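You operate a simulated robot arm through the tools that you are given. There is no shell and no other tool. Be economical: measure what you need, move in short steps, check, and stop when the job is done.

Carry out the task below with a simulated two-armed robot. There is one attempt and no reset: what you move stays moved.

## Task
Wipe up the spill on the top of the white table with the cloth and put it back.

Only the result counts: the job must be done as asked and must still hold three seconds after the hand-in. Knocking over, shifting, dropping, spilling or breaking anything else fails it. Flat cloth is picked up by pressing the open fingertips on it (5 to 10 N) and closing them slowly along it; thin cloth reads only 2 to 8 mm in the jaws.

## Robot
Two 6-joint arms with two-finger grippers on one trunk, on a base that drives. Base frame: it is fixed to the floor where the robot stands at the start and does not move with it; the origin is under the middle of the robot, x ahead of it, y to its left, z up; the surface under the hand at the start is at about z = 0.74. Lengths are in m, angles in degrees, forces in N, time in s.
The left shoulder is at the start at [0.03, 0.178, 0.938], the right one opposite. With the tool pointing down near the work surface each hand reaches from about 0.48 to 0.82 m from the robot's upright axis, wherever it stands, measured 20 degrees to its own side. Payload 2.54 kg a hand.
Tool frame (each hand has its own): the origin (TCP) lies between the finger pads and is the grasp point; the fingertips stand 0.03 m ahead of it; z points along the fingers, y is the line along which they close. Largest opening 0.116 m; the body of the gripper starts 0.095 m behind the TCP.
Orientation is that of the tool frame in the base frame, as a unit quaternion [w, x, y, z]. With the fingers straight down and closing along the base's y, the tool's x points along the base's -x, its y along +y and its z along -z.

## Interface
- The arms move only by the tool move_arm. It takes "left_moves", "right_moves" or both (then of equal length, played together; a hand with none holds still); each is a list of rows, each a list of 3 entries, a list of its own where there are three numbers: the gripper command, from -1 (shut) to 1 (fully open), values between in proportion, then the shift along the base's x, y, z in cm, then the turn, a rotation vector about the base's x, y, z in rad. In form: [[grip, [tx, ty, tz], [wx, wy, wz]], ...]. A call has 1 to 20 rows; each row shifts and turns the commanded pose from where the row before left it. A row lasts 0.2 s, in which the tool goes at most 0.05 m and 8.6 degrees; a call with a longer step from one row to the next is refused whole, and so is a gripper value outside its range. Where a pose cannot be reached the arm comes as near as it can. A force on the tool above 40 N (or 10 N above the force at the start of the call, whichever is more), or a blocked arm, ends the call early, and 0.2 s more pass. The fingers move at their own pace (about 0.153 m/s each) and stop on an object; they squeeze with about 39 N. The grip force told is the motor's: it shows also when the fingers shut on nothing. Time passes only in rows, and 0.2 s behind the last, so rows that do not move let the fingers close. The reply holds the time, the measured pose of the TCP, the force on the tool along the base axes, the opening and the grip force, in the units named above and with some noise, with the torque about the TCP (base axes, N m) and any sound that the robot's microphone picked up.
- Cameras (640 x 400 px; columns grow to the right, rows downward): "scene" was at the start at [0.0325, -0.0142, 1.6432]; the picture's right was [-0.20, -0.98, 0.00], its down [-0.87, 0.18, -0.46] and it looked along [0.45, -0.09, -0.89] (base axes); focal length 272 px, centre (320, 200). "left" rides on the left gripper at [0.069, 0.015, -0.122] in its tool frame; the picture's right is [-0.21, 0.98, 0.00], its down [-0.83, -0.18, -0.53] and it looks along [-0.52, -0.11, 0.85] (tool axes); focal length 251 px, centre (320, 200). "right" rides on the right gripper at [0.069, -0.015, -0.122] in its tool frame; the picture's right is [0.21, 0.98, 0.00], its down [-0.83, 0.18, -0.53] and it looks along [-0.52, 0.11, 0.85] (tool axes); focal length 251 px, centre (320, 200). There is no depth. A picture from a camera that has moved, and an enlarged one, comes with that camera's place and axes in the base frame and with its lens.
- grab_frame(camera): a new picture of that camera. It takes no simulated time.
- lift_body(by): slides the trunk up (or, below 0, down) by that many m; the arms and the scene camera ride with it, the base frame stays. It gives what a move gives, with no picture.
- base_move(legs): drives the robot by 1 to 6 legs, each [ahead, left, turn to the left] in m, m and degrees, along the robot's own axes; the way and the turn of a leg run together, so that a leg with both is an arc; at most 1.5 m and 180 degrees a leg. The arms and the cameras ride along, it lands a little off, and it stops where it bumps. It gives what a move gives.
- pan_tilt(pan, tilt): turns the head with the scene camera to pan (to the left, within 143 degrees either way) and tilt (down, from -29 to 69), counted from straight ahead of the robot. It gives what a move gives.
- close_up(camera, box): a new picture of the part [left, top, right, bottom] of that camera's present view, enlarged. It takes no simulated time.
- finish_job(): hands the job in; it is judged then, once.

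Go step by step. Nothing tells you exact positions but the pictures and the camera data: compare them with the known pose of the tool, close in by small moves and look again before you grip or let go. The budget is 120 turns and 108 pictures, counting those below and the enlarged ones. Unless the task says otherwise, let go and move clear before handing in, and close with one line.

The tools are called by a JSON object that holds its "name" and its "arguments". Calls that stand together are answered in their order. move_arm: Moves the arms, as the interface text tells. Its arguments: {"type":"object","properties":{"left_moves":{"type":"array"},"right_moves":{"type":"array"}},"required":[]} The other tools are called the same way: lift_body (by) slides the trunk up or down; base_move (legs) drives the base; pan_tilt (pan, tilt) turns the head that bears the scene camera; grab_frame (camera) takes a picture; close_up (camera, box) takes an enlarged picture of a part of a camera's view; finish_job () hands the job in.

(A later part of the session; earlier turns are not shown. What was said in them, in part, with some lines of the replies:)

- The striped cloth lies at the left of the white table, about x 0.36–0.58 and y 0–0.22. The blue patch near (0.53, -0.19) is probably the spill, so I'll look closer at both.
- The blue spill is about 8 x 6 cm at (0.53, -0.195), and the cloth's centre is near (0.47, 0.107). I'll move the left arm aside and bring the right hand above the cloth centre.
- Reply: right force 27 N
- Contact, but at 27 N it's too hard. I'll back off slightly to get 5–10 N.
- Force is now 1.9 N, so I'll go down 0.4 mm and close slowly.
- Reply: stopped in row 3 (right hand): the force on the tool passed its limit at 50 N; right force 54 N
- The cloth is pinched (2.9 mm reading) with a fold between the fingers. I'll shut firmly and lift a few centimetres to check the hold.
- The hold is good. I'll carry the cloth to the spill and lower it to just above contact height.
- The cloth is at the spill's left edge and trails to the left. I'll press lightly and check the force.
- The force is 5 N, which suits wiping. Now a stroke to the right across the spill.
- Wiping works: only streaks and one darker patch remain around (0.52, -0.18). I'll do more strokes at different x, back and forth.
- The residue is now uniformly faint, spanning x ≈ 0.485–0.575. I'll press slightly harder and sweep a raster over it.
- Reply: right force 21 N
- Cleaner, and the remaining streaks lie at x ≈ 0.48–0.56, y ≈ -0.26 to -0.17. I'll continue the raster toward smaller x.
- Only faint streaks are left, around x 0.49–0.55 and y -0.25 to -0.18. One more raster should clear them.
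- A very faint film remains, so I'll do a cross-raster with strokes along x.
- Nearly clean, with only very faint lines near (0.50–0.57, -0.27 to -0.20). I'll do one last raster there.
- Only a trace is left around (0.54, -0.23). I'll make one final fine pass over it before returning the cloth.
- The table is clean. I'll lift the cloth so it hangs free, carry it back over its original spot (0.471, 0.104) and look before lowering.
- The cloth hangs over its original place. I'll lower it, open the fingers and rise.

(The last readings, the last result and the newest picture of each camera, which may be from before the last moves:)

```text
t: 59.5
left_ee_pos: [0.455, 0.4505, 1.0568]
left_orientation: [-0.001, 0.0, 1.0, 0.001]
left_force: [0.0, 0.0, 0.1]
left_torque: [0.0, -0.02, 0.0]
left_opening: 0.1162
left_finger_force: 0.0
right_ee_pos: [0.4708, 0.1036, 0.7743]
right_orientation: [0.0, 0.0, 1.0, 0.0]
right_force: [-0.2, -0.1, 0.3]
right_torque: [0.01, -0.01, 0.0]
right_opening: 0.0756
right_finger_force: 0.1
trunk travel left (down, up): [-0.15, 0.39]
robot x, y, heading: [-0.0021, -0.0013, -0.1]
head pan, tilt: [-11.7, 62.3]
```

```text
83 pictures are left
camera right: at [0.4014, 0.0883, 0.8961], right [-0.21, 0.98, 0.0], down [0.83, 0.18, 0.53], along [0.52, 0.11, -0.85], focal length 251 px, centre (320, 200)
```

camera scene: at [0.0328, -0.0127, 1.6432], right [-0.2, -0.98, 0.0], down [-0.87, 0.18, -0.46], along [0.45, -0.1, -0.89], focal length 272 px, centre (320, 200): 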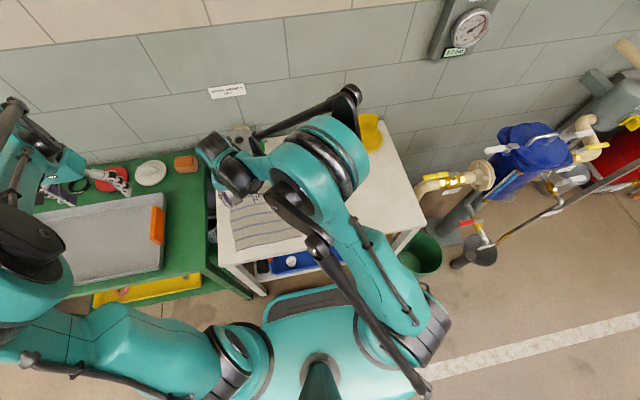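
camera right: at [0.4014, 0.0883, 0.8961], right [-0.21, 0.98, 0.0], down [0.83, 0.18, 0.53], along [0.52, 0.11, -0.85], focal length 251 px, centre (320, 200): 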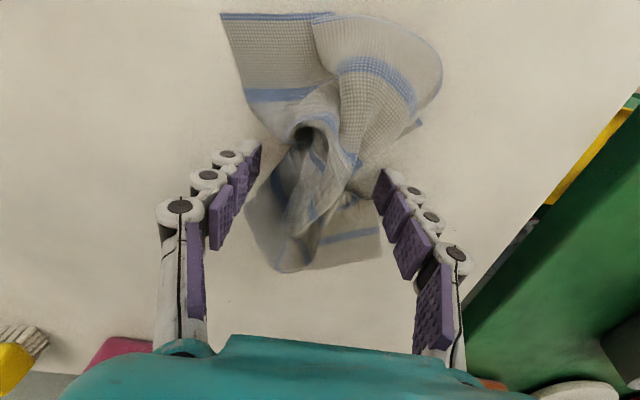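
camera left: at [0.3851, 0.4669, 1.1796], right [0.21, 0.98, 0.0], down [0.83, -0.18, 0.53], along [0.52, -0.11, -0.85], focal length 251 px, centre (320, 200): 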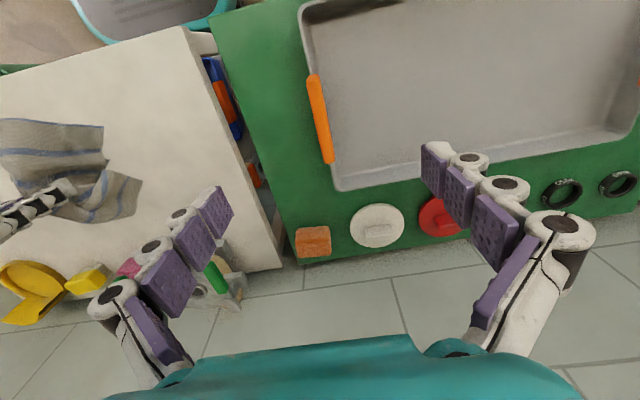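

Released and crumpled but in place. I'll rise and look at the table from above.

{"name": "move_arm", "arguments": {"right_moves": [[0.5, [0, 0, 2], [0, 0, 0]], [0.5, [0, 0, 4], [0, 0, 0]], [0.5, [0, 0, 4], [0, 0, 0]], [0.5, [0, 0, 4], [0, 0, 0]], [0.5, [0, 0, 0], [0, 0, 0]]]}}

{"name": "grab_frame", "arguments": {"camera": "right"}}

```text
t: 60.7
left_ee_pos: [0.4548, 0.4502, 1.0564]
left_orientation: [0.001, 0.0, 1.0, 0.0]
left_force: [0.5, 0.5, -0.4]
left_torque: [0.01, 0.0, 0.02]
left_opening: 0.116
left_finger_force: 0.0
right_ee_pos: [0.4731, 0.1035, 0.9198]
right_orientation: [0.0, 0.0, 1.0, 0.0]
right_force: [-0.1, 0.8, 0.3]
right_torque: [0.0, 0.04, 0.0]
right_opening: 0.0872
right_finger_force: 0.1
trunk travel left (down, up): [-0.15, 0.39]
robot x, y, heading: [-0.0025, -0.0007, -0.2]
head pan, tilt: [-11.7, 62.3]
```

```text
82 pictures are left
camera right: at [0.4046, 0.089, 1.0413], right [-0.21, 0.98, 0.0], down [0.83, 0.18, 0.53], along [0.52, 0.11, -0.85], focal length 251 px, centre (320, 200)
```

right: 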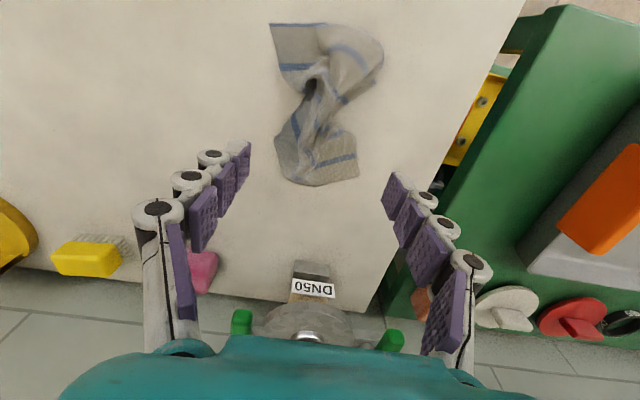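

The cloth is centred at about (0.475, 0.11), where it was, but bunched up. I'll move the right hand clear and inspect the whole table.

{"name": "move_arm", "arguments": {"right_moves": [[1, [0, -4.5, 1], [0, 0, 0]], [1, [0, -4.5, 1], [0, 0, 0]], [1, [0, -4.5, 1], [0, 0, 0]], [1, [0, -4.5, 1], [0, 0, 0]], [1, [0, -4.5, 1], [0, 0, 0]], [1, [0, -4.5, 1], [0, 0, 0]], [1, [0, -4.5, 1], [0, 0, 0]], [1, [0, -4.5, 1], [0, 0, 0]], [1, [0, -4.5, 1], [0, 0, 0]], [1, [0, -4.5, 1], [0, 0, 0]], [1, [0, -4.5, 0], [0, 0, 0]]]}}

{"name": "close_up", "arguments": {"camera": "scene", "box": [200, 100, 440, 250]}}

{"name": "close_up", "arguments": {"camera": "scene", "box": [220, 170, 316, 230]}}

{"name": "grab_frame", "arguments": {"camera": "right"}}

```text
t: 63.1
left_ee_pos: [0.4548, 0.4498, 1.0584]
left_orientation: [0.0, 0.001, 1.0, 0.0]
left_force: [0.1, 1.3, -0.9]
left_torque: [0.02, -0.04, -0.01]
left_opening: 0.1161
left_finger_force: 0.1
right_ee_pos: [0.4715, -0.3926, 1.0145]
right_orientation: [0.0, 0.0, 1.0, 0.0]
right_force: [-0.1, -0.5, -0.3]
right_torque: [0.07, 0.02, 0.01]
right_opening: 0.1163
right_finger_force: 0.1
trunk travel left (down, up): [-0.15, 0.39]
robot x, y, heading: [-0.0028, -0.002, -0.0]
head pan, tilt: [-11.7, 62.3]
```

```text
2.67 times, centred on (320, 175) of scene
camera zoom: at [0.0331, -0.0156, 1.6432], right [-0.2, -0.98, 0.0], down [-0.87, 0.18, -0.46], along [0.45, -0.09, -0.89], focal length 726 px, centre (320, 267)
```

zoom: 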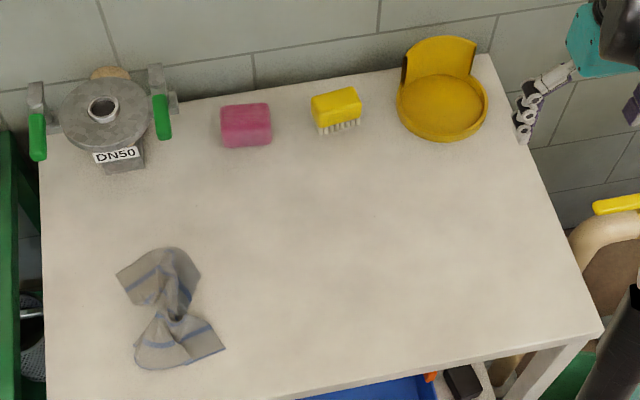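

```text
6.67 times, centred on (268, 200) of scene
camera zoom: at [0.0331, -0.0156, 1.6432], right [-0.2, -0.98, 0.0], down [-0.87, 0.18, -0.46], along [0.45, -0.09, -0.89], focal length 1815 px, centre (667, 200)
```

zoom: 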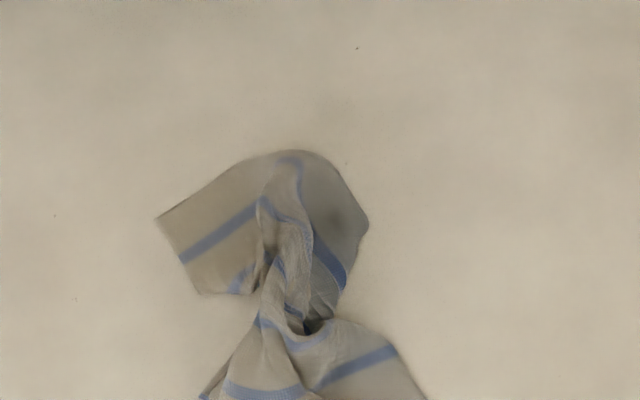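

```text
79 pictures are left
camera right: at [0.4028, -0.4079, 1.1377], right [-0.22, 0.98, 0.0], down [0.83, 0.18, 0.53], along [0.52, 0.12, -0.85], focal length 251 px, centre (320, 200)
```

right: 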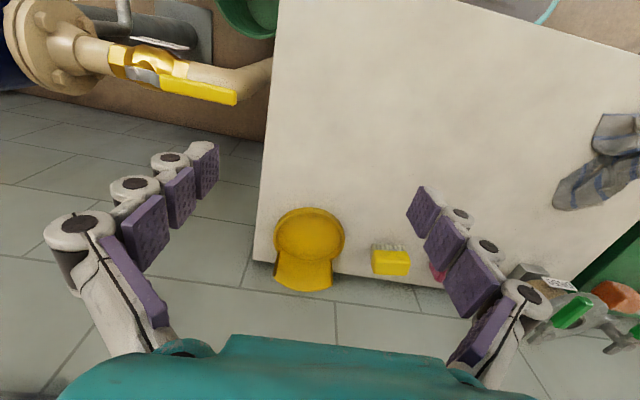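

The spill is gone and nothing else has moved. The cloth is centred where it was but bunched, so I'll open it out by pinching its left and right flaps with both hands and drawing them apart.

{"name": "move_arm", "arguments": {"left_moves": [[-0.1, [0.55, -2.95, -2], [0, 0, 0]], [-0.1, [0.55, -2.95, -2], [0, 0, 0]], [-0.1, [0.55, -2.95, -2], [0, 0, 0]], [-0.1, [0.55, -2.95, -2], [0, 0, 0]], [-0.1, [0.55, -2.95, -2], [0, 0, 0]], [-0.1, [0.55, -2.95, -2], [0, 0, 0]], [-0.1, [0.55, -2.95, -2], [0, 0, 0]], [-0.1, [0.55, -2.95, -2], [0, 0, 0]], [-0.1, [0.55, -2.95, -2], [0, 0, 0]], [-0.1, [0.55, -2.95, -2], [0, 0, 0]], [-0.1, [0, 0, 0], [0, 0, 0]]], "right_moves": [[-0.1, [-0.56, 4.5, -1.5], [0, 0, 0]], [-0.1, [-0.56, 4.5, -1.5], [0, 0, 0]], [-0.1, [-0.56, 4.5, -1.5], [0, 0, 0]], [-0.1, [-0.56, 4.5, -1.5], [0, 0, 0]], [-0.1, [-0.56, 4.5, -1.5], [0, 0, 0]], [-0.1, [-0.56, 4.5, -1.5], [0, 0, 0]], [-0.1, [-0.56, 4.5, -1.5], [0, 0, 0]], [-0.1, [-0.56, 4.5, -1.5], [0, 0, 0]], [-0.1, [-0.56, 4.5, -1.5], [0, 0, 0]], [-0.1, [-0.56, 4, -1.5], [0, 0, 0]], [-0.1, [0, 0, 0], [0, 0, 0]]]}}

{"name": "grab_frame", "arguments": {"camera": "left"}}

{"name": "grab_frame", "arguments": {"camera": "right"}}

```text
t: 65.5
left_ee_pos: [0.5086, 0.1555, 0.8588]
left_orientation: [0.0, 0.0, 1.0, 0.0]
left_force: [-0.8, -0.5, 0.8]
left_torque: [0.01, -0.01, -0.01]
left_opening: 0.0525
left_finger_force: 0.0
right_ee_pos: [0.4162, 0.0534, 0.8639]
right_orientation: [0.0, 0.0, 1.0, 0.0]
right_force: [-0.2, 0.1, 1.0]
right_torque: [0.0, -0.02, 0.01]
right_opening: 0.0524
right_finger_force: 0.2
trunk travel left (down, up): [-0.15, 0.39]
robot x, y, heading: [-0.0018, -0.0017, 0.1]
head pan, tilt: [-11.7, 62.3]
```

```text
78 pictures are left
camera left: at [0.4395, 0.1709, 0.9807], right [0.21, 0.98, 0.0], down [0.83, -0.18, 0.53], along [0.52, -0.11, -0.85], focal length 251 px, centre (320, 200)
```

left: 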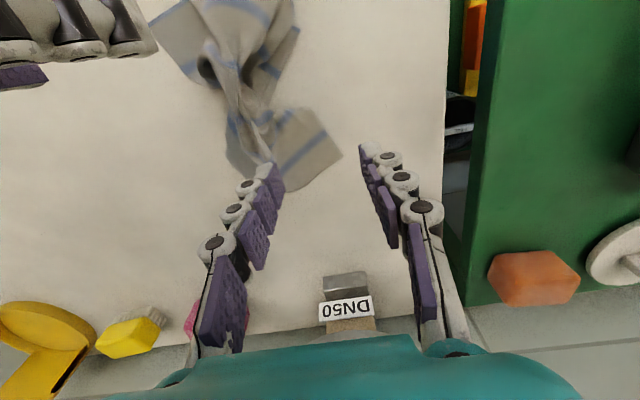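

```text
77 pictures are left
camera right: at [0.347, 0.0389, 0.9852], right [-0.21, 0.98, 0.0], down [0.83, 0.18, 0.53], along [0.52, 0.11, -0.85], focal length 251 px, centre (320, 200)
```

right: 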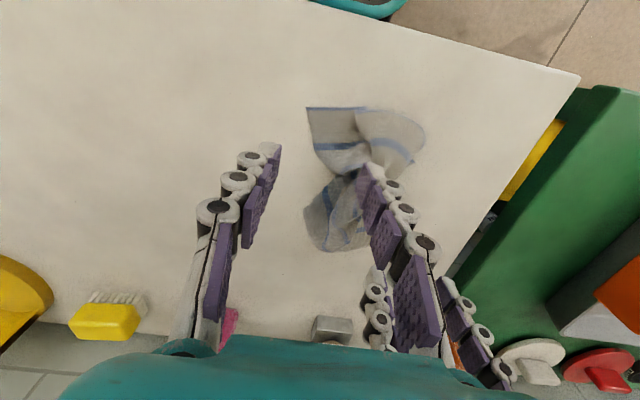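

I have both flaps located, left at about (0.52, 0.15) and right at about (0.415, 0.06). I'll lower both hands onto them.

{"name": "move_arm", "arguments": {"left_moves": [[-0.1, [0.6, -0.5, -2.5], [0, 0, 0]], [-0.1, [0, 0, -2.5], [0, 0, 0]], [-0.1, [0, 0, -2], [0, 0, 0]], [-0.1, [0, 0, -1], [0, 0, 0]], [-0.1, [0, 0, -0.8], [0, 0, 0]], [-0.1, [0, 0, -0.1], [0, 0, 0]], [-0.1, [0, 0, 0], [0, 0, 0]]], "right_moves": [[-0.1, [0, 0.6, -2.5], [0, 0, 0]], [-0.1, [0, 0, -2.5], [0, 0, 0]], [-0.1, [0, 0, -2], [0, 0, 0]], [-0.1, [0, 0, -1], [0, 0, 0]], [-0.1, [0, 0, -1], [0, 0, 0]], [-0.1, [0, 0, -0.4], [0, 0, 0]], [-0.1, [0, 0, 0], [0, 0, 0]]]}}

{"name": "grab_frame", "arguments": {"camera": "left"}}

{"name": "grab_frame", "arguments": {"camera": "right"}}

```text
t: 67.1
left_ee_pos: [0.5151, 0.1499, 0.7696]
left_orientation: [0.001, 0.0, 1.0, 0.0]
left_force: [1.0, -1.1, 11.1]
left_torque: [-0.39, 0.03, 0.05]
left_opening: 0.0551
left_finger_force: 2.0
right_ee_pos: [0.4163, 0.0595, 0.7714]
right_orientation: [0.0, 0.0, 1.0, 0.0]
right_force: [1.7, -0.1, 9.0]
right_torque: [0.3, -0.07, 0.01]
right_opening: 0.0536
right_finger_force: 1.3
trunk travel left (down, up): [-0.15, 0.39]
robot x, y, heading: [0.0014, -0.0011, -0.4]
head pan, tilt: [-11.7, 62.3]
```

```text
76 pictures are left
camera left: at [0.4452, 0.1661, 0.8915], right [0.21, 0.98, 0.0], down [0.83, -0.18, 0.53], along [0.52, -0.11, -0.84], focal length 251 px, centre (320, 200)
```

left: 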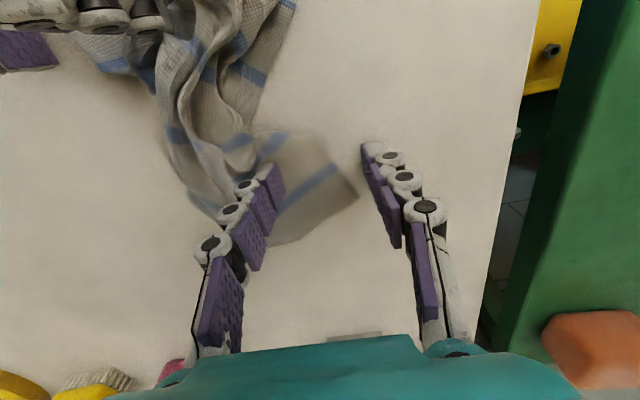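

```text
75 pictures are left
camera right: at [0.3466, 0.044, 0.8933], right [-0.21, 0.98, 0.0], down [0.83, 0.18, 0.53], along [0.52, 0.11, -0.85], focal length 251 px, centre (320, 200)
```

right: 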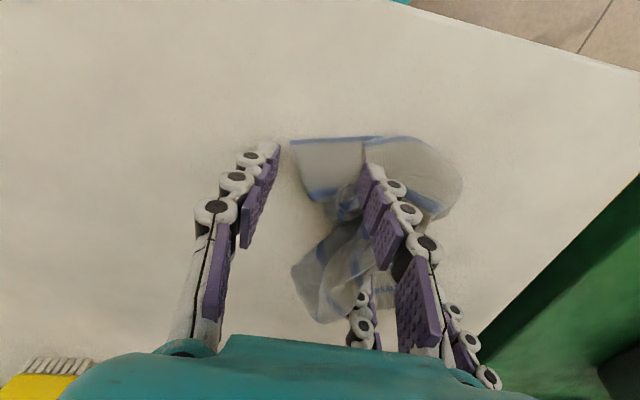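

Each hand has its inner finger on the cloth and its outer finger just outside the edge. I'll close both slowly.

{"name": "move_arm", "arguments": {"left_moves": [[-0.3, [0, 0, 0], [0, 0, 0]], [-0.5, [0, 0, 0], [0, 0, 0]], [-0.7, [0, 0, 0], [0, 0, 0]], [-0.85, [0, 0, 0], [0, 0, 0]], [-1, [0, 0, 0], [0, 0, 0]], [-1, [0, 0, 0], [0, 0, 0]]], "right_moves": [[-0.3, [0, 0, 0], [0, 0, 0]], [-0.5, [0, 0, 0], [0, 0, 0]], [-0.7, [0, 0, 0], [0, 0, 0]], [-0.85, [0, 0, 0], [0, 0, 0]], [-1, [0, 0, 0], [0, 0, 0]], [-1, [0, 0, 0], [0, 0, 0]]]}}

{"name": "grab_frame", "arguments": {"camera": "left"}}

{"name": "grab_frame", "arguments": {"camera": "right"}}

```text
t: 68.5
left_ee_pos: [0.5149, 0.1491, 0.7698]
left_orientation: [0.001, 0.0, 1.0, 0.0]
left_force: [-0.9, -0.4, 14.3]
left_torque: [-0.11, 0.17, 0.01]
left_opening: 0.0023
left_finger_force: 34.4
right_ee_pos: [0.4159, 0.0581, 0.7707]
right_orientation: [0.0, 0.0, 1.0, 0.0]
right_force: [0.3, -0.1, 1.2]
right_torque: [0.04, -0.04, -0.02]
right_opening: 0.0025
right_finger_force: 32.2
trunk travel left (down, up): [-0.15, 0.39]
robot x, y, heading: [-0.0011, 0.0004, -0.1]
head pan, tilt: [-11.7, 62.3]
```

```text
74 pictures are left
camera left: at [0.4452, 0.1661, 0.8914], right [0.21, 0.98, 0.0], down [0.83, -0.18, 0.53], along [0.52, -0.11, -0.85], focal length 251 px, centre (320, 200)
```

left: 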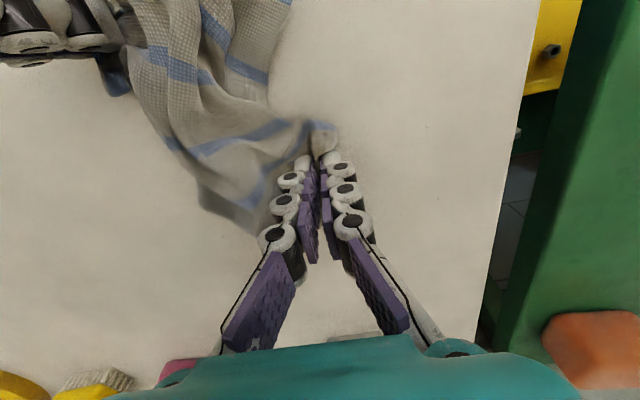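

```text
73 pictures are left
camera right: at [0.3467, 0.0441, 0.8931], right [-0.21, 0.98, 0.0], down [0.83, 0.18, 0.53], along [0.52, 0.11, -0.85], focal length 251 px, centre (320, 200)
```

right: 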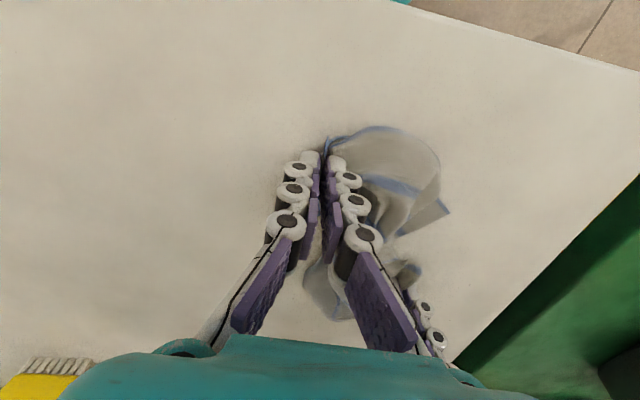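

Both flaps are gripped. I'll lift a few millimetres and draw them apart toward their original edges.

{"name": "move_arm", "arguments": {"left_moves": [[-1, [0, 0, 0.5], [0, 0, 0]], [-1, [0.5, 1, 0], [0, 0, 0]], [-1, [0.5, 1, 0], [0, 0, 0]], [-1, [0.5, 1, 0], [0, 0, 0]], [-1, [0.5, 1, 0], [0, 0, 0]], [-1, [0, 0, 0], [0, 0, 0]]], "right_moves": [[-1, [0, 0, 0.5], [0, 0, 0]], [-1, [-0.3, -1, 0], [0, 0, 0]], [-1, [-0.3, -1, 0], [0, 0, 0]], [-1, [-0.3, -1, 0], [0, 0, 0]], [-1, [-0.3, -1, 0], [0, 0, 0]], [-1, [0, 0, 0], [0, 0, 0]]]}}

{"name": "grab_frame", "arguments": {"camera": "left"}}

{"name": "grab_frame", "arguments": {"camera": "right"}}

```text
t: 69.9
left_ee_pos: [0.5371, 0.1912, 0.7724]
left_orientation: [0.0, 0.0, 1.0, 0.0]
left_force: [0.0, 0.0, -1.7]
left_torque: [-0.03, 0.0, -0.02]
left_opening: 0.0052
left_finger_force: 35.9
right_ee_pos: [0.4112, 0.0221, 0.7826]
right_orientation: [0.0, 0.0, 1.0, -0.002]
right_force: [-0.9, 1.3, 1.3]
right_torque: [-0.2, -0.08, -0.03]
right_opening: 0.0014
right_finger_force: 26.5
right hand out of reach, approached as far as the arm can: row 4, 5
trunk travel left (down, up): [-0.15, 0.39]
robot x, y, heading: [0.0005, 0.0012, -0.1]
head pan, tilt: [-11.7, 62.3]
```

```text
72 pictures are left
camera left: at [0.4665, 0.2074, 0.8948], right [0.21, 0.98, 0.0], down [0.83, -0.18, 0.53], along [0.52, -0.11, -0.85], focal length 251 px, centre (320, 200)
```

left: 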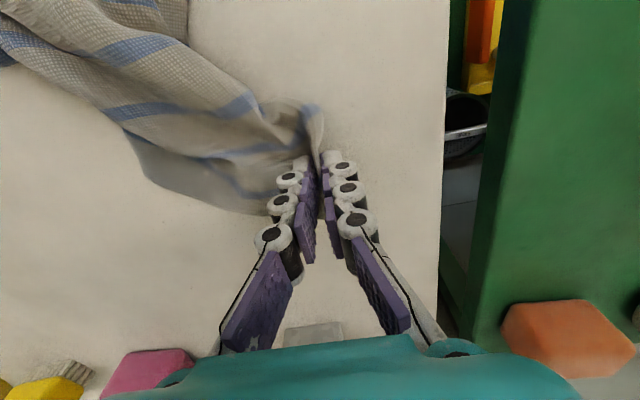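

```text
71 pictures are left
camera right: at [0.3424, 0.0076, 0.9046], right [-0.21, 0.98, 0.0], down [0.83, 0.18, 0.53], along [0.52, 0.11, -0.85], focal length 251 px, centre (320, 200)
```

right: 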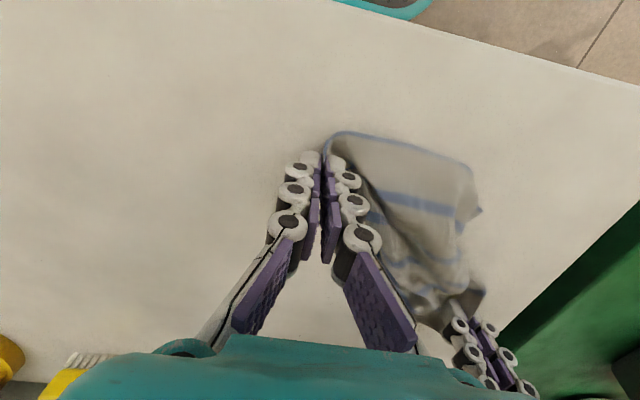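

It's opening out nicely. I'll pull a bit more, easing the right hand back within its reach.

{"name": "move_arm", "arguments": {"left_moves": [[-1, [0.5, 1, 0], [0, 0, 0]], [-1, [0.5, 0.8, 0], [0, 0, 0]], [-1, [0, 0, 0], [0, 0, 0]]], "right_moves": [[-1, [0.5, -0.8, -0.5], [0, 0, 0]], [-1, [0.1, -0.8, 0], [0, 0, 0]], [-1, [0, 0, 0], [0, 0, 0]]]}}

{"name": "grab_frame", "arguments": {"camera": "left"}}

{"name": "grab_frame", "arguments": {"camera": "right"}}

```text
t: 70.7
left_ee_pos: [0.5458, 0.2097, 0.7737]
left_orientation: [0.0, 0.0, 1.0, -0.001]
left_force: [0.3, -0.7, -1.1]
left_torque: [-0.01, 0.02, 0.0]
left_opening: 0.0054
left_finger_force: 32.4
right_ee_pos: [0.4198, 0.0083, 0.7811]
right_orientation: [-0.001, -0.001, 1.0, -0.001]
right_force: [-0.6, 0.2, -1.4]
right_torque: [0.01, 0.03, 0.02]
right_opening: 0.0044
right_finger_force: 32.4
right hand out of reach, approached as far as the arm can: row 2
trunk travel left (down, up): [-0.15, 0.39]
robot x, y, heading: [0.0012, -0.0005, -0.1]
head pan, tilt: [-11.7, 62.3]
```

```text
70 pictures are left
camera left: at [0.4761, 0.2253, 0.8955], right [0.21, 0.98, 0.0], down [0.83, -0.18, 0.53], along [0.52, -0.11, -0.85], focal length 251 px, centre (320, 200)
```

left: 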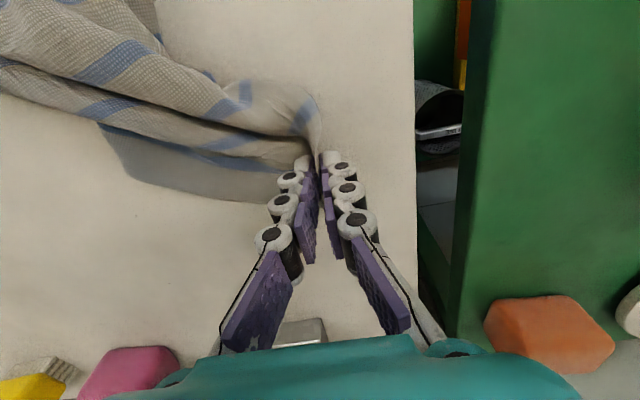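

```text
69 pictures are left
camera right: at [0.3518, -0.0069, 0.9027], right [-0.21, 0.98, 0.0], down [0.83, 0.18, 0.53], along [0.52, 0.11, -0.85], focal length 251 px, centre (320, 200)
```

right: 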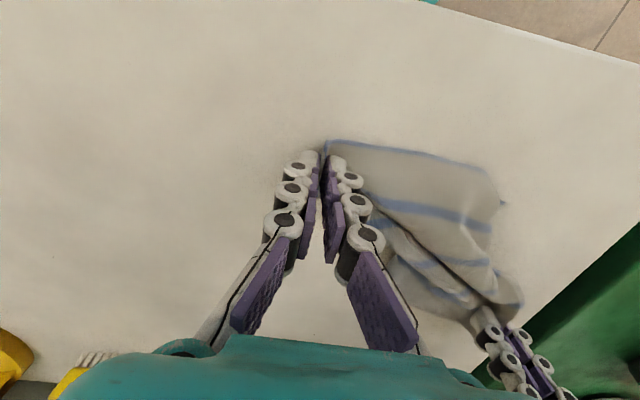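

That's well spread. I'll lower and release both corners, rise, and move clear to view it.

{"name": "move_arm", "arguments": {"left_moves": [[-1, [0, 0, -0.2], [0, 0, 0]], [-0.8, [0, 0, 0], [0, 0, 0]], [-0.6, [0, 0, 0], [0, 0, 0]], [-0.4, [0, 0, 0.5], [0, 0, 0]], [-0.2, [0, 0, 2], [0, 0, 0]], [-0.2, [0, 0, 4], [0, 0, 0]], [-0.2, [0, 2, 4], [0, 0, 0]], [-0.2, [0, 4, 2], [0, 0, 0]], [-0.2, [0, 4, 2], [0, 0, 0]], [-0.2, [0, 4, 2], [0, 0, 0]], [-0.2, [0, 4, 2], [0, 0, 0]], [-0.2, [0, 4, 2], [0, 0, 0]]], "right_moves": [[-1, [0.4, 0, -0.5], [0, 0, 0]], [-0.8, [0, 0, 0], [0, 0, 0]], [-0.6, [0, 0, 0], [0, 0, 0]], [-0.4, [0, 0, 0.5], [0, 0, 0]], [-0.2, [0, 0, 2], [0, 0, 0]], [-0.2, [0, 0, 4], [0, 0, 0]], [-0.2, [1, -2, 4], [0, 0, 0]], [-0.2, [1, -4, 2], [0, 0, 0]], [-0.2, [1, -4, 2], [0, 0, 0]], [-0.2, [1, -4, 2], [0, 0, 0]], [-0.2, [0, -4, 2], [0, 0, 0]], [-0.2, [0, -4, 2], [0, 0, 0]]]}}

{"name": "close_up", "arguments": {"camera": "scene", "box": [200, 120, 392, 240]}}

{"name": "grab_frame", "arguments": {"camera": "left"}}

```text
t: 73.3
left_ee_pos: [0.5448, 0.4263, 0.9779]
left_orientation: [0.0, 0.0, 1.0, 0.0]
left_force: [-0.3, -0.6, -0.6]
left_torque: [0.0, 0.02, -0.02]
left_opening: 0.0464
left_finger_force: 0.0
right_ee_pos: [0.4647, -0.2116, 0.9838]
right_orientation: [0.001, 0.0, 1.0, 0.0]
right_force: [1.0, 0.3, 0.2]
right_torque: [-0.02, 0.02, 0.05]
right_opening: 0.0463
right_finger_force: 0.1
trunk travel left (down, up): [-0.15, 0.39]
robot x, y, heading: [0.0008, 0.0032, 0.1]
head pan, tilt: [-11.7, 62.3]
```

```text
3.33 times, centred on (296, 180) of scene
camera zoom: at [0.0322, -0.014, 1.6432], right [-0.2, -0.98, 0.0], down [-0.87, 0.18, -0.46], along [0.45, -0.09, -0.89], focal length 908 px, centre (400, 267)
```

zoom: 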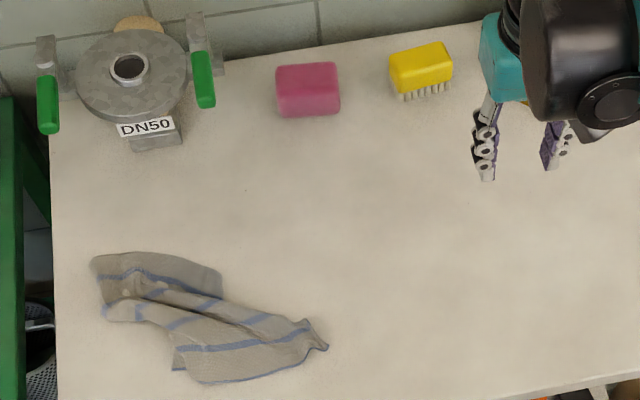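

```text
67 pictures are left
camera left: at [0.475, 0.4419, 1.0998], right [0.21, 0.98, 0.0], down [0.83, -0.18, 0.53], along [0.52, -0.11, -0.85], focal length 251 px, centre (320, 200)
```

left: 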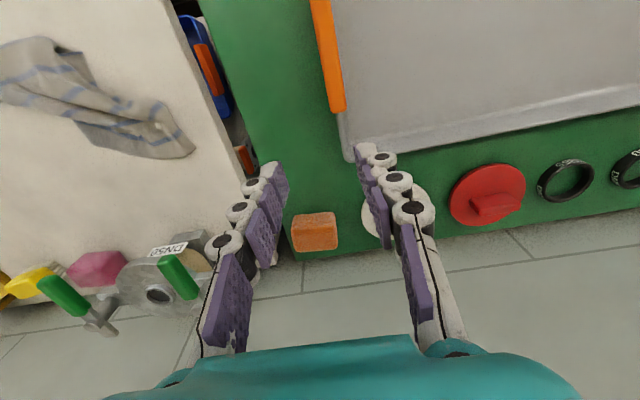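

The cloth now stretches along one diagonal. To open the other diagonal the left hand must reach close in, so I'd back the base up a little; first I'll check the space behind.

{"name": "pan_tilt", "arguments": {"pan": 140, "tilt": 50}}

{"name": "grab_frame", "arguments": {"camera": "scene"}}

{"name": "pan_tilt", "arguments": {"pan": -140, "tilt": 50}}

{"name": "grab_frame", "arguments": {"camera": "scene"}}

{"name": "pan_tilt", "arguments": {"pan": 5, "tilt": 62}}

```text
t: 75.7
left_ee_pos: [0.5448, 0.4262, 0.9783]
left_orientation: [0.0, -0.001, 1.0, 0.0]
left_force: [0.7, 0.1, -0.3]
left_torque: [0.02, 0.0, 0.02]
left_opening: 0.0467
left_finger_force: 0.0
right_ee_pos: [0.4651, -0.2112, 0.9827]
right_orientation: [0.0, 0.0, 1.0, 0.0]
right_force: [-0.1, -0.5, 0.7]
right_torque: [0.0, 0.02, 0.01]
right_opening: 0.0466
right_finger_force: 0.1
trunk travel left (down, up): [-0.15, 0.39]
robot x, y, heading: [-0.0023, 0.0003, 0.0]
head pan, tilt: [140.0, 50.0]
```

```text
66 pictures are left
camera scene: at [-0.089, 0.0485, 1.6585], right [0.64, 0.77, 0.0], down [0.59, -0.49, -0.64], along [-0.49, 0.41, -0.77], focal length 272 px, centre (320, 200)
```

scene: 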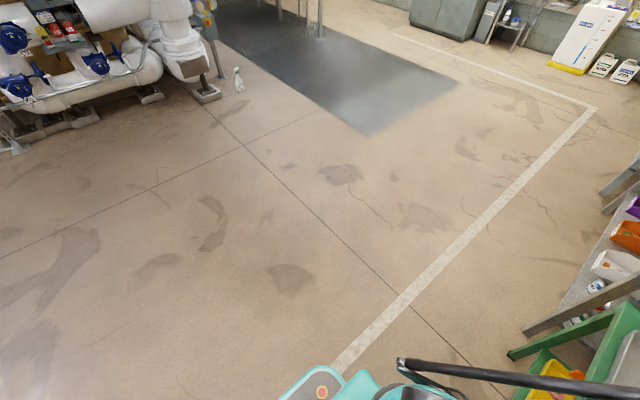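

```text
t: 79.5
left_ee_pos: [0.5446, 0.426, 0.9758]
left_orientation: [0.0, 0.0, 1.0, 0.0]
left_force: [-0.4, 0.4, -0.2]
left_torque: [-0.01, 0.0, 0.02]
left_opening: 0.0464
left_finger_force: 0.2
right_ee_pos: [0.4662, -0.2106, 0.9827]
right_orientation: [0.0, 0.0, 1.0, 0.0]
right_force: [0.3, -0.1, -0.2]
right_torque: [0.0, 0.0, 0.0]
right_opening: 0.0461
right_finger_force: 0.0
trunk travel left (down, up): [-0.15, 0.39]
robot x, y, heading: [0.0049, -0.0022, -0.2]
head pan, tilt: [-140.0, 50.0]
```

```text
65 pictures are left
camera scene: at [-0.089, -0.0506, 1.6585], right [-0.64, 0.77, 0.0], down [0.59, 0.49, -0.64], along [-0.49, -0.41, -0.77], focal length 272 px, centre (320, 200)
```

scene: 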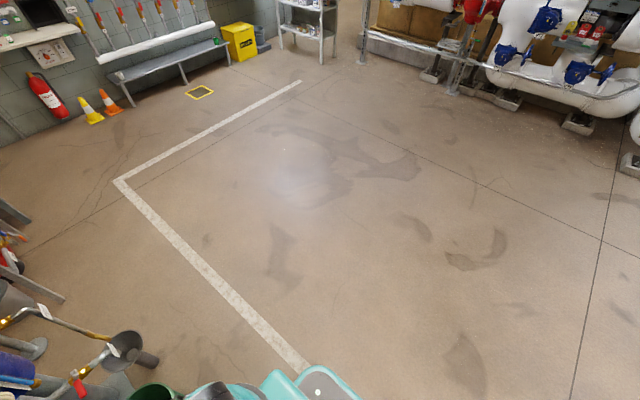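

```text
t: 81.8
left_ee_pos: [0.5443, 0.4252, 0.9772]
left_orientation: [-0.001, 0.0, 1.0, 0.0]
left_force: [0.5, -0.4, 0.0]
left_torque: [0.02, 0.0, 0.03]
left_opening: 0.0463
left_finger_force: 0.0
right_ee_pos: [0.4654, -0.2109, 0.983]
right_orientation: [-0.001, 0.0, 1.0, -0.001]
right_force: [0.6, 0.7, 0.0]
right_torque: [0.02, -0.01, -0.04]
right_opening: 0.0465
right_finger_force: 0.0
trunk travel left (down, up): [-0.15, 0.39]
robot x, y, heading: [-0.0016, 0.0015, 0.1]
head pan, tilt: [5.0, 62.0]
```

The floor behind is clear, so I'll back up 13 cm and look again.

{"name": "base_move", "arguments": {"legs": [[-0.13, 0, 0]]}}

{"name": "grab_frame", "arguments": {"camera": "scene"}}

```text
t: 83.1
left_ee_pos: [0.4119, 0.4243, 0.9793]
left_orientation: [0.002, 0.0, 1.0, 0.0]
left_force: [-0.5, 0.1, 0.5]
left_torque: [0.0, -0.03, 0.01]
left_opening: 0.0467
left_finger_force: 0.0
right_ee_pos: [0.3329, -0.211, 0.9833]
right_orientation: [0.001, -0.001, 1.0, 0.0]
right_force: [-0.4, 0.1, 0.9]
right_torque: [0.01, -0.03, 0.0]
right_opening: 0.0462
right_finger_force: 0.1
trunk travel left (down, up): [-0.15, 0.39]
robot x, y, heading: [-0.1348, -0.001, 0.2]
head pan, tilt: [5.0, 62.0]
```

```text
64 pictures are left
camera scene: at [-0.1004, 0.0045, 1.6437], right [0.09, -1.0, 0.0], down [-0.88, -0.08, -0.47], along [0.47, 0.04, -0.88], focal length 272 px, centre (320, 200)
```

scene: 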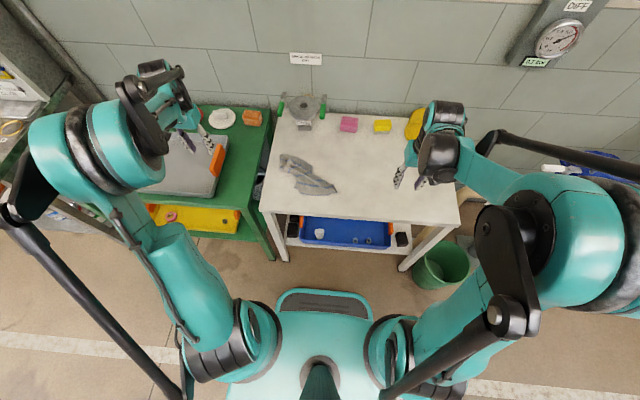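

{"name": "close_up", "arguments": {"camera": "scene", "box": [260, 140, 356, 200]}}

```text
6.67 times, centred on (308, 170) of scene
camera zoom: at [-0.1004, 0.0045, 1.6437], right [0.09, -1.0, 0.0], down [-0.88, -0.08, -0.47], along [0.47, 0.04, -0.88], focal length 1815 px, centre (400, 400)
```

zoom: 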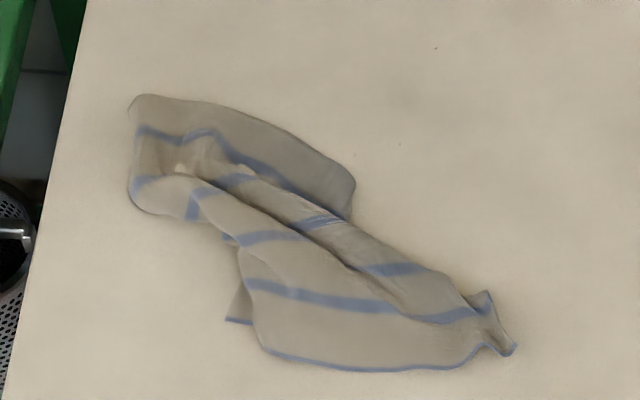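

From here the far-right flap is at about (0.517, 0.086) and the near-left corner at about (0.427, 0.15). I'll bring the hands above them.

{"name": "move_arm", "arguments": {"left_moves": [[-0.1, [0.19, -3.46, -1.5], [0, 0, 0]], [-0.1, [0.19, -3.46, -1.5], [0, 0, 0]], [-0.1, [0.19, -3.46, -1.5], [0, 0, 0]], [-0.1, [0.19, -3.46, -1.5], [0, 0, 0]], [-0.1, [0.19, -3.46, -1.5], [0, 0, 0]], [-0.1, [0.19, -3.46, -1.5], [0, 0, 0]], [-0.1, [0.19, -3.46, -1.5], [0, 0, 0]], [-0.1, [0.19, -3.46, -1.5], [0, 0, 0]], [-0.1, [0, 0, 0], [0, 0, 0]]], "right_moves": [[-0.1, [2.3, 3.7, -1.5], [0, 0, 0]], [-0.1, [2.3, 3.7, -1.5], [0, 0, 0]], [-0.1, [2.3, 3.7, -1.5], [0, 0, 0]], [-0.1, [2.3, 3.7, -1.5], [0, 0, 0]], [-0.1, [2.3, 3.7, -1.5], [0, 0, 0]], [-0.1, [2.3, 3.7, -1.5], [0, 0, 0]], [-0.1, [2.3, 3.7, -1.5], [0, 0, 0]], [-0.1, [2.3, 3.7, -1.5], [0, 0, 0]], [-0.1, [0, 0, 0], [0, 0, 0]]]}}

{"name": "grab_frame", "arguments": {"camera": "left"}}

{"name": "grab_frame", "arguments": {"camera": "right"}}

```text
t: 85.1
left_ee_pos: [0.4252, 0.1479, 0.8576]
left_orientation: [0.0, -0.001, 1.0, 0.0]
left_force: [0.1, 0.0, -0.4]
left_torque: [0.05, -0.02, 0.02]
left_opening: 0.0521
left_finger_force: 0.0
right_ee_pos: [0.5181, 0.0846, 0.8626]
right_orientation: [0.0, 0.0, 1.0, 0.0]
right_force: [-0.6, -0.3, 0.3]
right_torque: [-0.02, -0.01, -0.01]
right_opening: 0.0522
right_finger_force: 0.0
trunk travel left (down, up): [-0.15, 0.39]
robot x, y, heading: [-0.1326, -0.0008, 0.2]
head pan, tilt: [5.0, 62.0]
```

```text
62 pictures are left
camera left: at [0.3549, 0.1633, 0.9789], right [0.21, 0.98, 0.0], down [0.83, -0.18, 0.53], along [0.52, -0.11, -0.85], focal length 251 px, centre (320, 200)
```

left: 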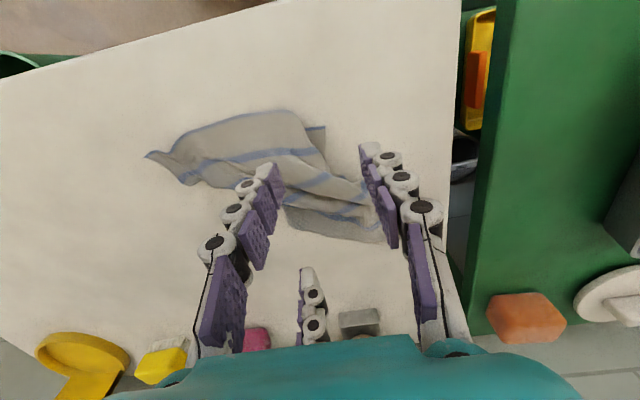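

```text
61 pictures are left
camera right: at [0.4488, 0.0707, 0.9841], right [-0.21, 0.98, 0.0], down [0.83, 0.18, 0.53], along [0.52, 0.11, -0.85], focal length 251 px, centre (320, 200)
```

right: 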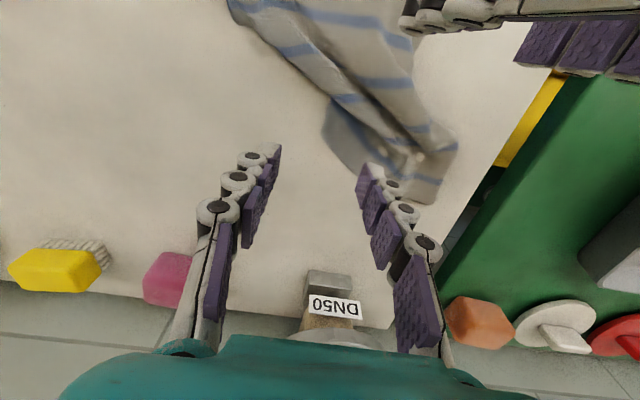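

Aligned; I'll shift the right hand about 1 cm left and lower both to contact.

{"name": "move_arm", "arguments": {"left_moves": [[-0.1, [0, 0, -2.5], [0, 0, 0]], [-0.1, [0, 0, -2.5], [0, 0, 0]], [-0.1, [0, 0, -2], [0, 0, 0]], [-0.1, [0, 0, -1], [0, 0, 0]], [-0.1, [0, 0, -0.5], [0, 0, 0]], [-0.1, [0, 0, -0.2], [0, 0, 0]], [-0.1, [0, 0, 0], [0, 0, 0]]], "right_moves": [[-0.1, [0, 1.2, -2.5], [0, 0, 0]], [-0.1, [0, 0, -2.5], [0, 0, 0]], [-0.1, [0, 0, -2], [0, 0, 0]], [-0.1, [0, 0, -1], [0, 0, 0]], [-0.1, [0, 0, -1], [0, 0, 0]], [-0.1, [0, 0, -0.2], [0, 0, 0]], [-0.1, [0, 0, 0], [0, 0, 0]]]}}

{"name": "grab_frame", "arguments": {"camera": "left"}}

{"name": "grab_frame", "arguments": {"camera": "right"}}

```text
t: 86.7
left_ee_pos: [0.4264, 0.1482, 0.7703]
left_orientation: [0.0, -0.001, 1.0, 0.001]
left_force: [0.1, -1.3, 0.8]
left_torque: [-0.06, 0.02, 0.04]
left_opening: 0.0524
left_finger_force: 0.5
right_ee_pos: [0.5179, 0.097, 0.771]
right_orientation: [-0.001, 0.0, 1.0, 0.0]
right_force: [0.4, 0.0, 0.7]
right_torque: [0.06, 0.01, 0.0]
right_opening: 0.0523
right_finger_force: 0.1
trunk travel left (down, up): [-0.15, 0.39]
robot x, y, heading: [-0.1322, 0.0011, 0.2]
head pan, tilt: [5.0, 62.0]
```

```text
60 pictures are left
camera left: at [0.3568, 0.1648, 0.8928], right [0.21, 0.98, 0.0], down [0.83, -0.18, 0.53], along [0.52, -0.11, -0.85], focal length 251 px, centre (320, 200)
```

left: 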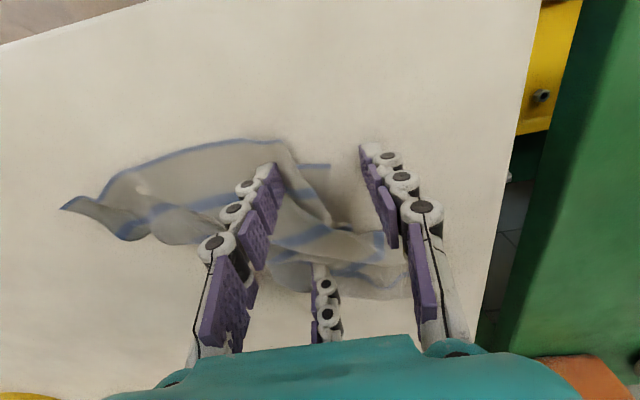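

```text
59 pictures are left
camera right: at [0.4483, 0.0823, 0.893], right [-0.22, 0.98, 0.0], down [0.83, 0.18, 0.53], along [0.52, 0.11, -0.85], focal length 251 px, centre (320, 200)
```

right: 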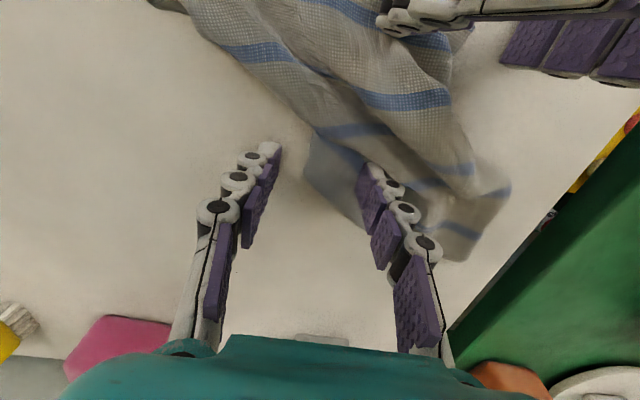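

Good placement. I'll press 1–2 mm more and close slowly.

{"name": "move_arm", "arguments": {"left_moves": [[-0.1, [0, 0, -0.12], [0, 0, 0]], [-0.3, [0, 0, 0], [0, 0, 0]], [-0.5, [0, 0, 0], [0, 0, 0]], [-0.7, [0, 0, 0], [0, 0, 0]], [-0.85, [0, 0, 0], [0, 0, 0]], [-1, [0, 0, 0], [0, 0, 0]], [-1, [0, 0, 0], [0, 0, 0]]], "right_moves": [[-0.1, [0, 0, -0.2], [0, 0, 0]], [-0.3, [0, 0, 0], [0, 0, 0]], [-0.5, [0, 0, 0], [0, 0, 0]], [-0.7, [0, 0, 0], [0, 0, 0]], [-0.85, [0, 0, 0], [0, 0, 0]], [-1, [0, 0, 0], [0, 0, 0]], [-1, [0, 0, 0], [0, 0, 0]]]}}

{"name": "grab_frame", "arguments": {"camera": "left"}}

{"name": "grab_frame", "arguments": {"camera": "right"}}

```text
t: 88.3
left_ee_pos: [0.4267, 0.1476, 0.7703]
left_orientation: [0.0, -0.001, 1.0, 0.0]
left_force: [1.1, 0.0, -2.0]
left_torque: [0.05, 0.01, 0.02]
left_opening: 0.0034
left_finger_force: 30.8
right_ee_pos: [0.5165, 0.0967, 0.7696]
right_orientation: [0.0, -0.001, 1.0, 0.001]
right_force: [0.2, 0.9, 20.9]
right_torque: [0.25, -0.02, 0.01]
right_opening: 0.0033
right_finger_force: 36.6
trunk travel left (down, up): [-0.15, 0.39]
robot x, y, heading: [-0.1321, -0.0018, 0.1]
head pan, tilt: [5.0, 62.0]
```

```text
58 pictures are left
camera left: at [0.3567, 0.1646, 0.8923], right [0.21, 0.98, 0.0], down [0.83, -0.18, 0.53], along [0.52, -0.11, -0.85], focal length 251 px, centre (320, 200)
```

left: 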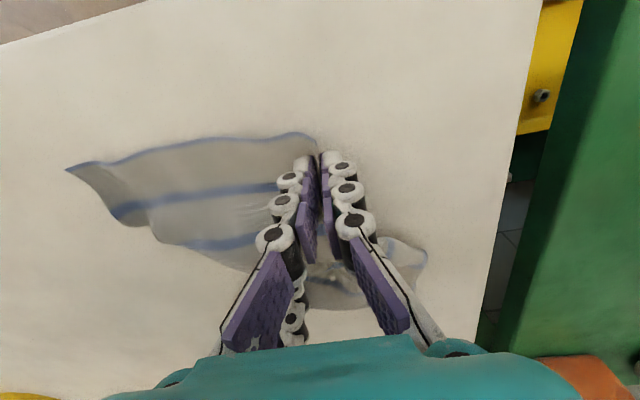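

```text
57 pictures are left
camera right: at [0.4479, 0.0819, 0.8916], right [-0.22, 0.98, 0.0], down [0.83, 0.18, 0.53], along [0.52, 0.11, -0.85], focal length 251 px, centre (320, 200)
```

right: 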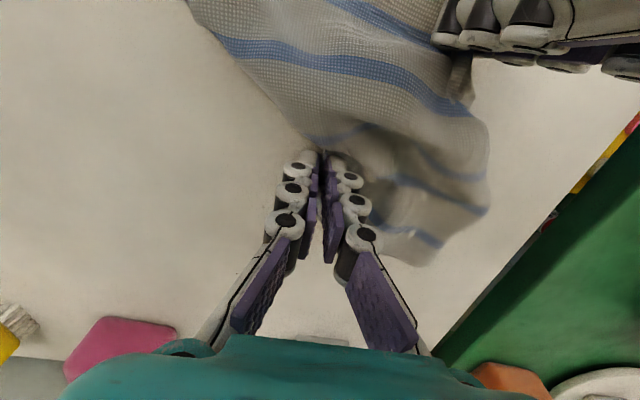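

Both are gripped. I'll pull them apart along this diagonal in steps.

{"name": "move_arm", "arguments": {"left_moves": [[-1, [0, 0, 0.3], [0, 0, 0]], [-1, [-0.8, 1, 0], [0, 0, 0]], [-1, [-0.8, 1, 0], [0, 0, 0]], [-1, [-0.8, 1, 0], [0, 0, 0]], [-1, [-0.8, 1, 0], [0, 0, 0]], [-1, [0, 0, 0], [0, 0, 0]]], "right_moves": [[-1, [0, 0, 0.4], [0, 0, 0]], [-1, [0.8, -1.2, 0], [0, 0, 0]], [-1, [0.8, -1.2, 0], [0, 0, 0]], [-1, [0.8, -1.2, 0], [0, 0, 0]], [-1, [0.8, -1.2, 0], [0, 0, 0]], [-1, [0, 0, 0], [0, 0, 0]]]}}

{"name": "grab_frame", "arguments": {"camera": "left"}}

{"name": "grab_frame", "arguments": {"camera": "right"}}

```text
t: 89.7
left_ee_pos: [0.3938, 0.1884, 0.7732]
left_orientation: [0.0, 0.0, 1.0, 0.0]
left_force: [1.8, 0.2, 4.6]
left_torque: [0.25, -0.08, 0.04]
left_opening: 0.0015
left_finger_force: 30.2
right_ee_pos: [0.5492, 0.0494, 0.7742]
right_orientation: [0.0, -0.001, 1.0, 0.0]
right_force: [-0.6, 1.3, 0.9]
right_torque: [-0.01, -0.05, 0.03]
right_opening: 0.0012
right_finger_force: 26.7
trunk travel left (down, up): [-0.15, 0.39]
robot x, y, heading: [-0.1277, 0.0002, 0.1]
head pan, tilt: [5.0, 62.0]
```

```text
56 pictures are left
camera left: at [0.324, 0.204, 0.8943], right [0.21, 0.98, 0.0], down [0.83, -0.18, 0.53], along [0.52, -0.11, -0.85], focal length 251 px, centre (320, 200)
```

left: 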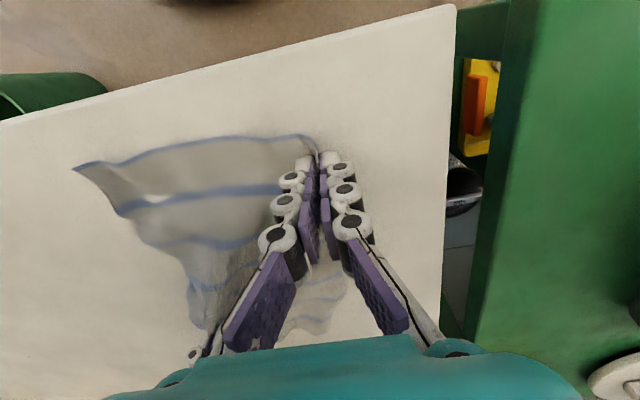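

```text
55 pictures are left
camera right: at [0.4809, 0.0342, 0.8958], right [-0.22, 0.98, 0.0], down [0.83, 0.18, 0.53], along [0.52, 0.11, -0.85], focal length 251 px, centre (320, 200)
```

right: 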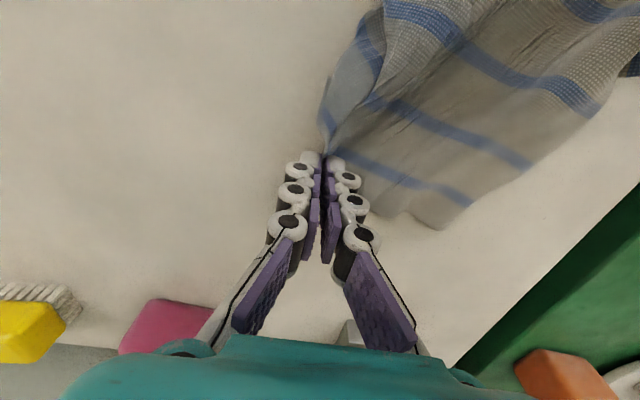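

It's almost fully open. One more short pull, then I'll release and lift clear.

{"name": "move_arm", "arguments": {"left_moves": [[-1, [-0.6, 0.8, 0], [0, 0, 0]], [-1, [-0.3, 0.6, 0], [0, 0, 0]], [-1, [0, 0, -0.2], [0, 0, 0]], [-0.8, [0, 0, 0], [0, 0, 0]], [-0.6, [0, 0, 0], [0, 0, 0]], [-0.5, [0, 0, 0.5], [0, 0, 0]], [-0.4, [0, 0, 2], [0, 0, 0]], [-0.4, [0, 0, 4], [0, 0, 0]], [-0.4, [1, 2, 4], [0, 0, 0]], [-0.4, [1, 4, 2], [0, 0, 0]], [-0.4, [1, 4, 2], [0, 0, 0]], [-0.4, [0, 4, 2], [0, 0, 0]], [-0.4, [0, 4, 2], [0, 0, 0]], [-0.4, [0, 4, 2], [0, 0, 0]]], "right_moves": [[-1, [0.8, -1.2, 0], [0, 0, 0]], [-1, [0.5, -0.8, 0], [0, 0, 0]], [-1, [0, 0, -0.3], [0, 0, 0]], [-0.8, [0, 0, 0], [0, 0, 0]], [-0.6, [0, 0, 0], [0, 0, 0]], [-0.5, [0, 0, 0.5], [0, 0, 0]], [-0.4, [0, 0, 2], [0, 0, 0]], [-0.4, [0, 0, 4], [0, 0, 0]], [-0.4, [-1, -2, 4], [0, 0, 0]], [-0.4, [-1, -4, 2], [0, 0, 0]], [-0.4, [-1, -4, 2], [0, 0, 0]], [-0.4, [-1, -4, 2], [0, 0, 0]], [-0.4, [-1, -4, 2], [0, 0, 0]], [-0.4, [-1, -4, 2], [0, 0, 0]]]}}

{"name": "close_up", "arguments": {"camera": "scene", "box": [260, 80, 452, 200]}}

{"name": "close_up", "arguments": {"camera": "scene", "box": [260, 140, 356, 200]}}

```text
t: 92.7
left_ee_pos: [0.4172, 0.4208, 0.9765]
left_orientation: [0.0, 0.0, 1.0, 0.0]
left_force: [-0.4, 0.1, 0.2]
left_torque: [-0.01, 0.0, -0.04]
left_opening: 0.0348
left_finger_force: 0.0
right_ee_pos: [0.5033, -0.19, 0.9768]
right_orientation: [0.0, -0.001, 1.0, 0.001]
right_force: [-0.4, -0.2, 0.6]
right_torque: [-0.01, -0.02, -0.02]
right_opening: 0.0348
right_finger_force: 0.1
trunk travel left (down, up): [-0.15, 0.39]
robot x, y, heading: [-0.1299, 0.0016, 0.0]
head pan, tilt: [5.0, 62.0]
```

```text
3.33 times, centred on (356, 140) of scene
camera zoom: at [-0.0993, 0.0045, 1.6436], right [0.09, -1.0, 0.0], down [-0.88, -0.08, -0.47], along [0.47, 0.04, -0.88], focal length 908 px, centre (200, 400)
```

zoom: 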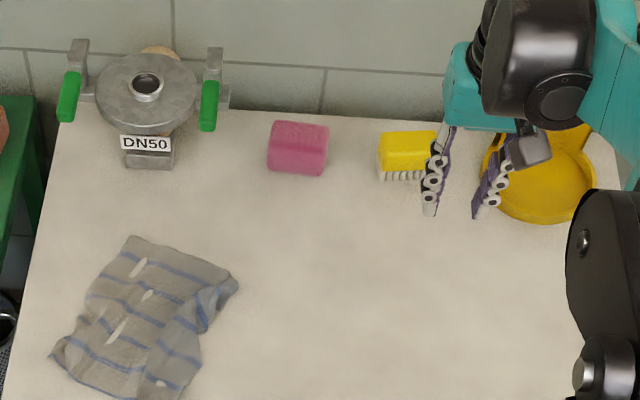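

```text
6.67 times, centred on (308, 170) of scene
camera zoom: at [-0.0993, 0.0045, 1.6436], right [0.09, -1.0, 0.0], down [-0.88, -0.08, -0.47], along [0.47, 0.04, -0.88], focal length 1815 px, centre (400, 400)
```

zoom: 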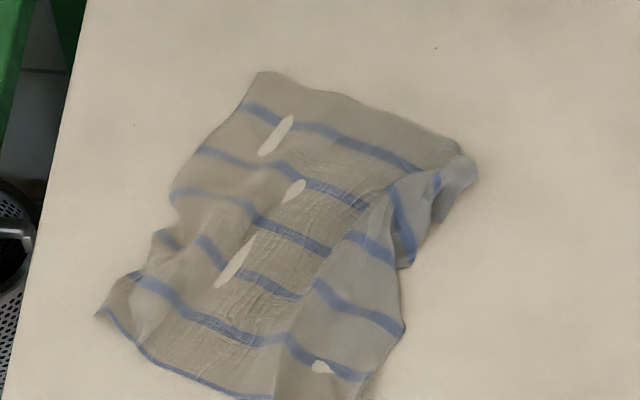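

The cloth now lies spread out, centred near (0.485, 0.118), within about 2 cm of where it started. I'll do a last check of the spill area and the rest of the table.

{"name": "grab_frame", "arguments": {"camera": "right"}}

{"name": "close_up", "arguments": {"camera": "right", "box": [220, 60, 412, 180]}}

```text
52 pictures are left
camera right: at [0.4336, -0.2051, 1.0985], right [-0.22, 0.98, 0.0], down [0.83, 0.18, 0.53], along [0.52, 0.12, -0.85], focal length 251 px, centre (320, 200)
```

right: 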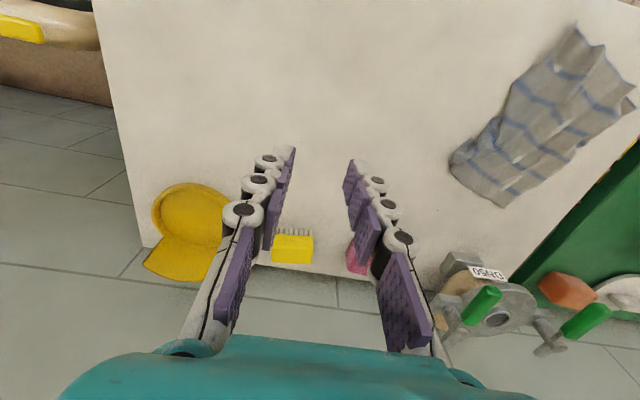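

```text
3.33 times, centred on (316, 120) of right
camera zoom: at [0.4336, -0.2051, 1.0985], right [-0.22, 0.98, 0.0], down [0.83, 0.18, 0.53], along [0.52, 0.12, -0.85], focal length 838 px, centre (333, 467)
```

zoom: 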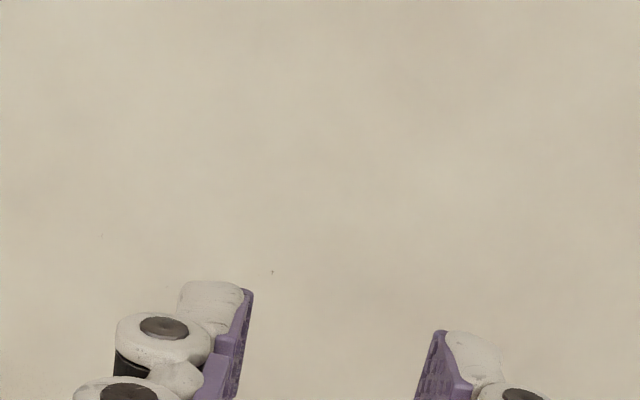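

The spill area is clean, the cloth is back in place and spread out, and both hands are clear, so I'm handing in.

{"name": "finish_job", "arguments": {}}

```text
The job is handed in.
```

I wiped up the blue spill with the cloth, and the last close-up shows that part of the white table clean. The cloth is back in its place, spread out within about 2 cm of where it was, though turned slightly and a little rumpled. Nothing else on the table appears to have moved.
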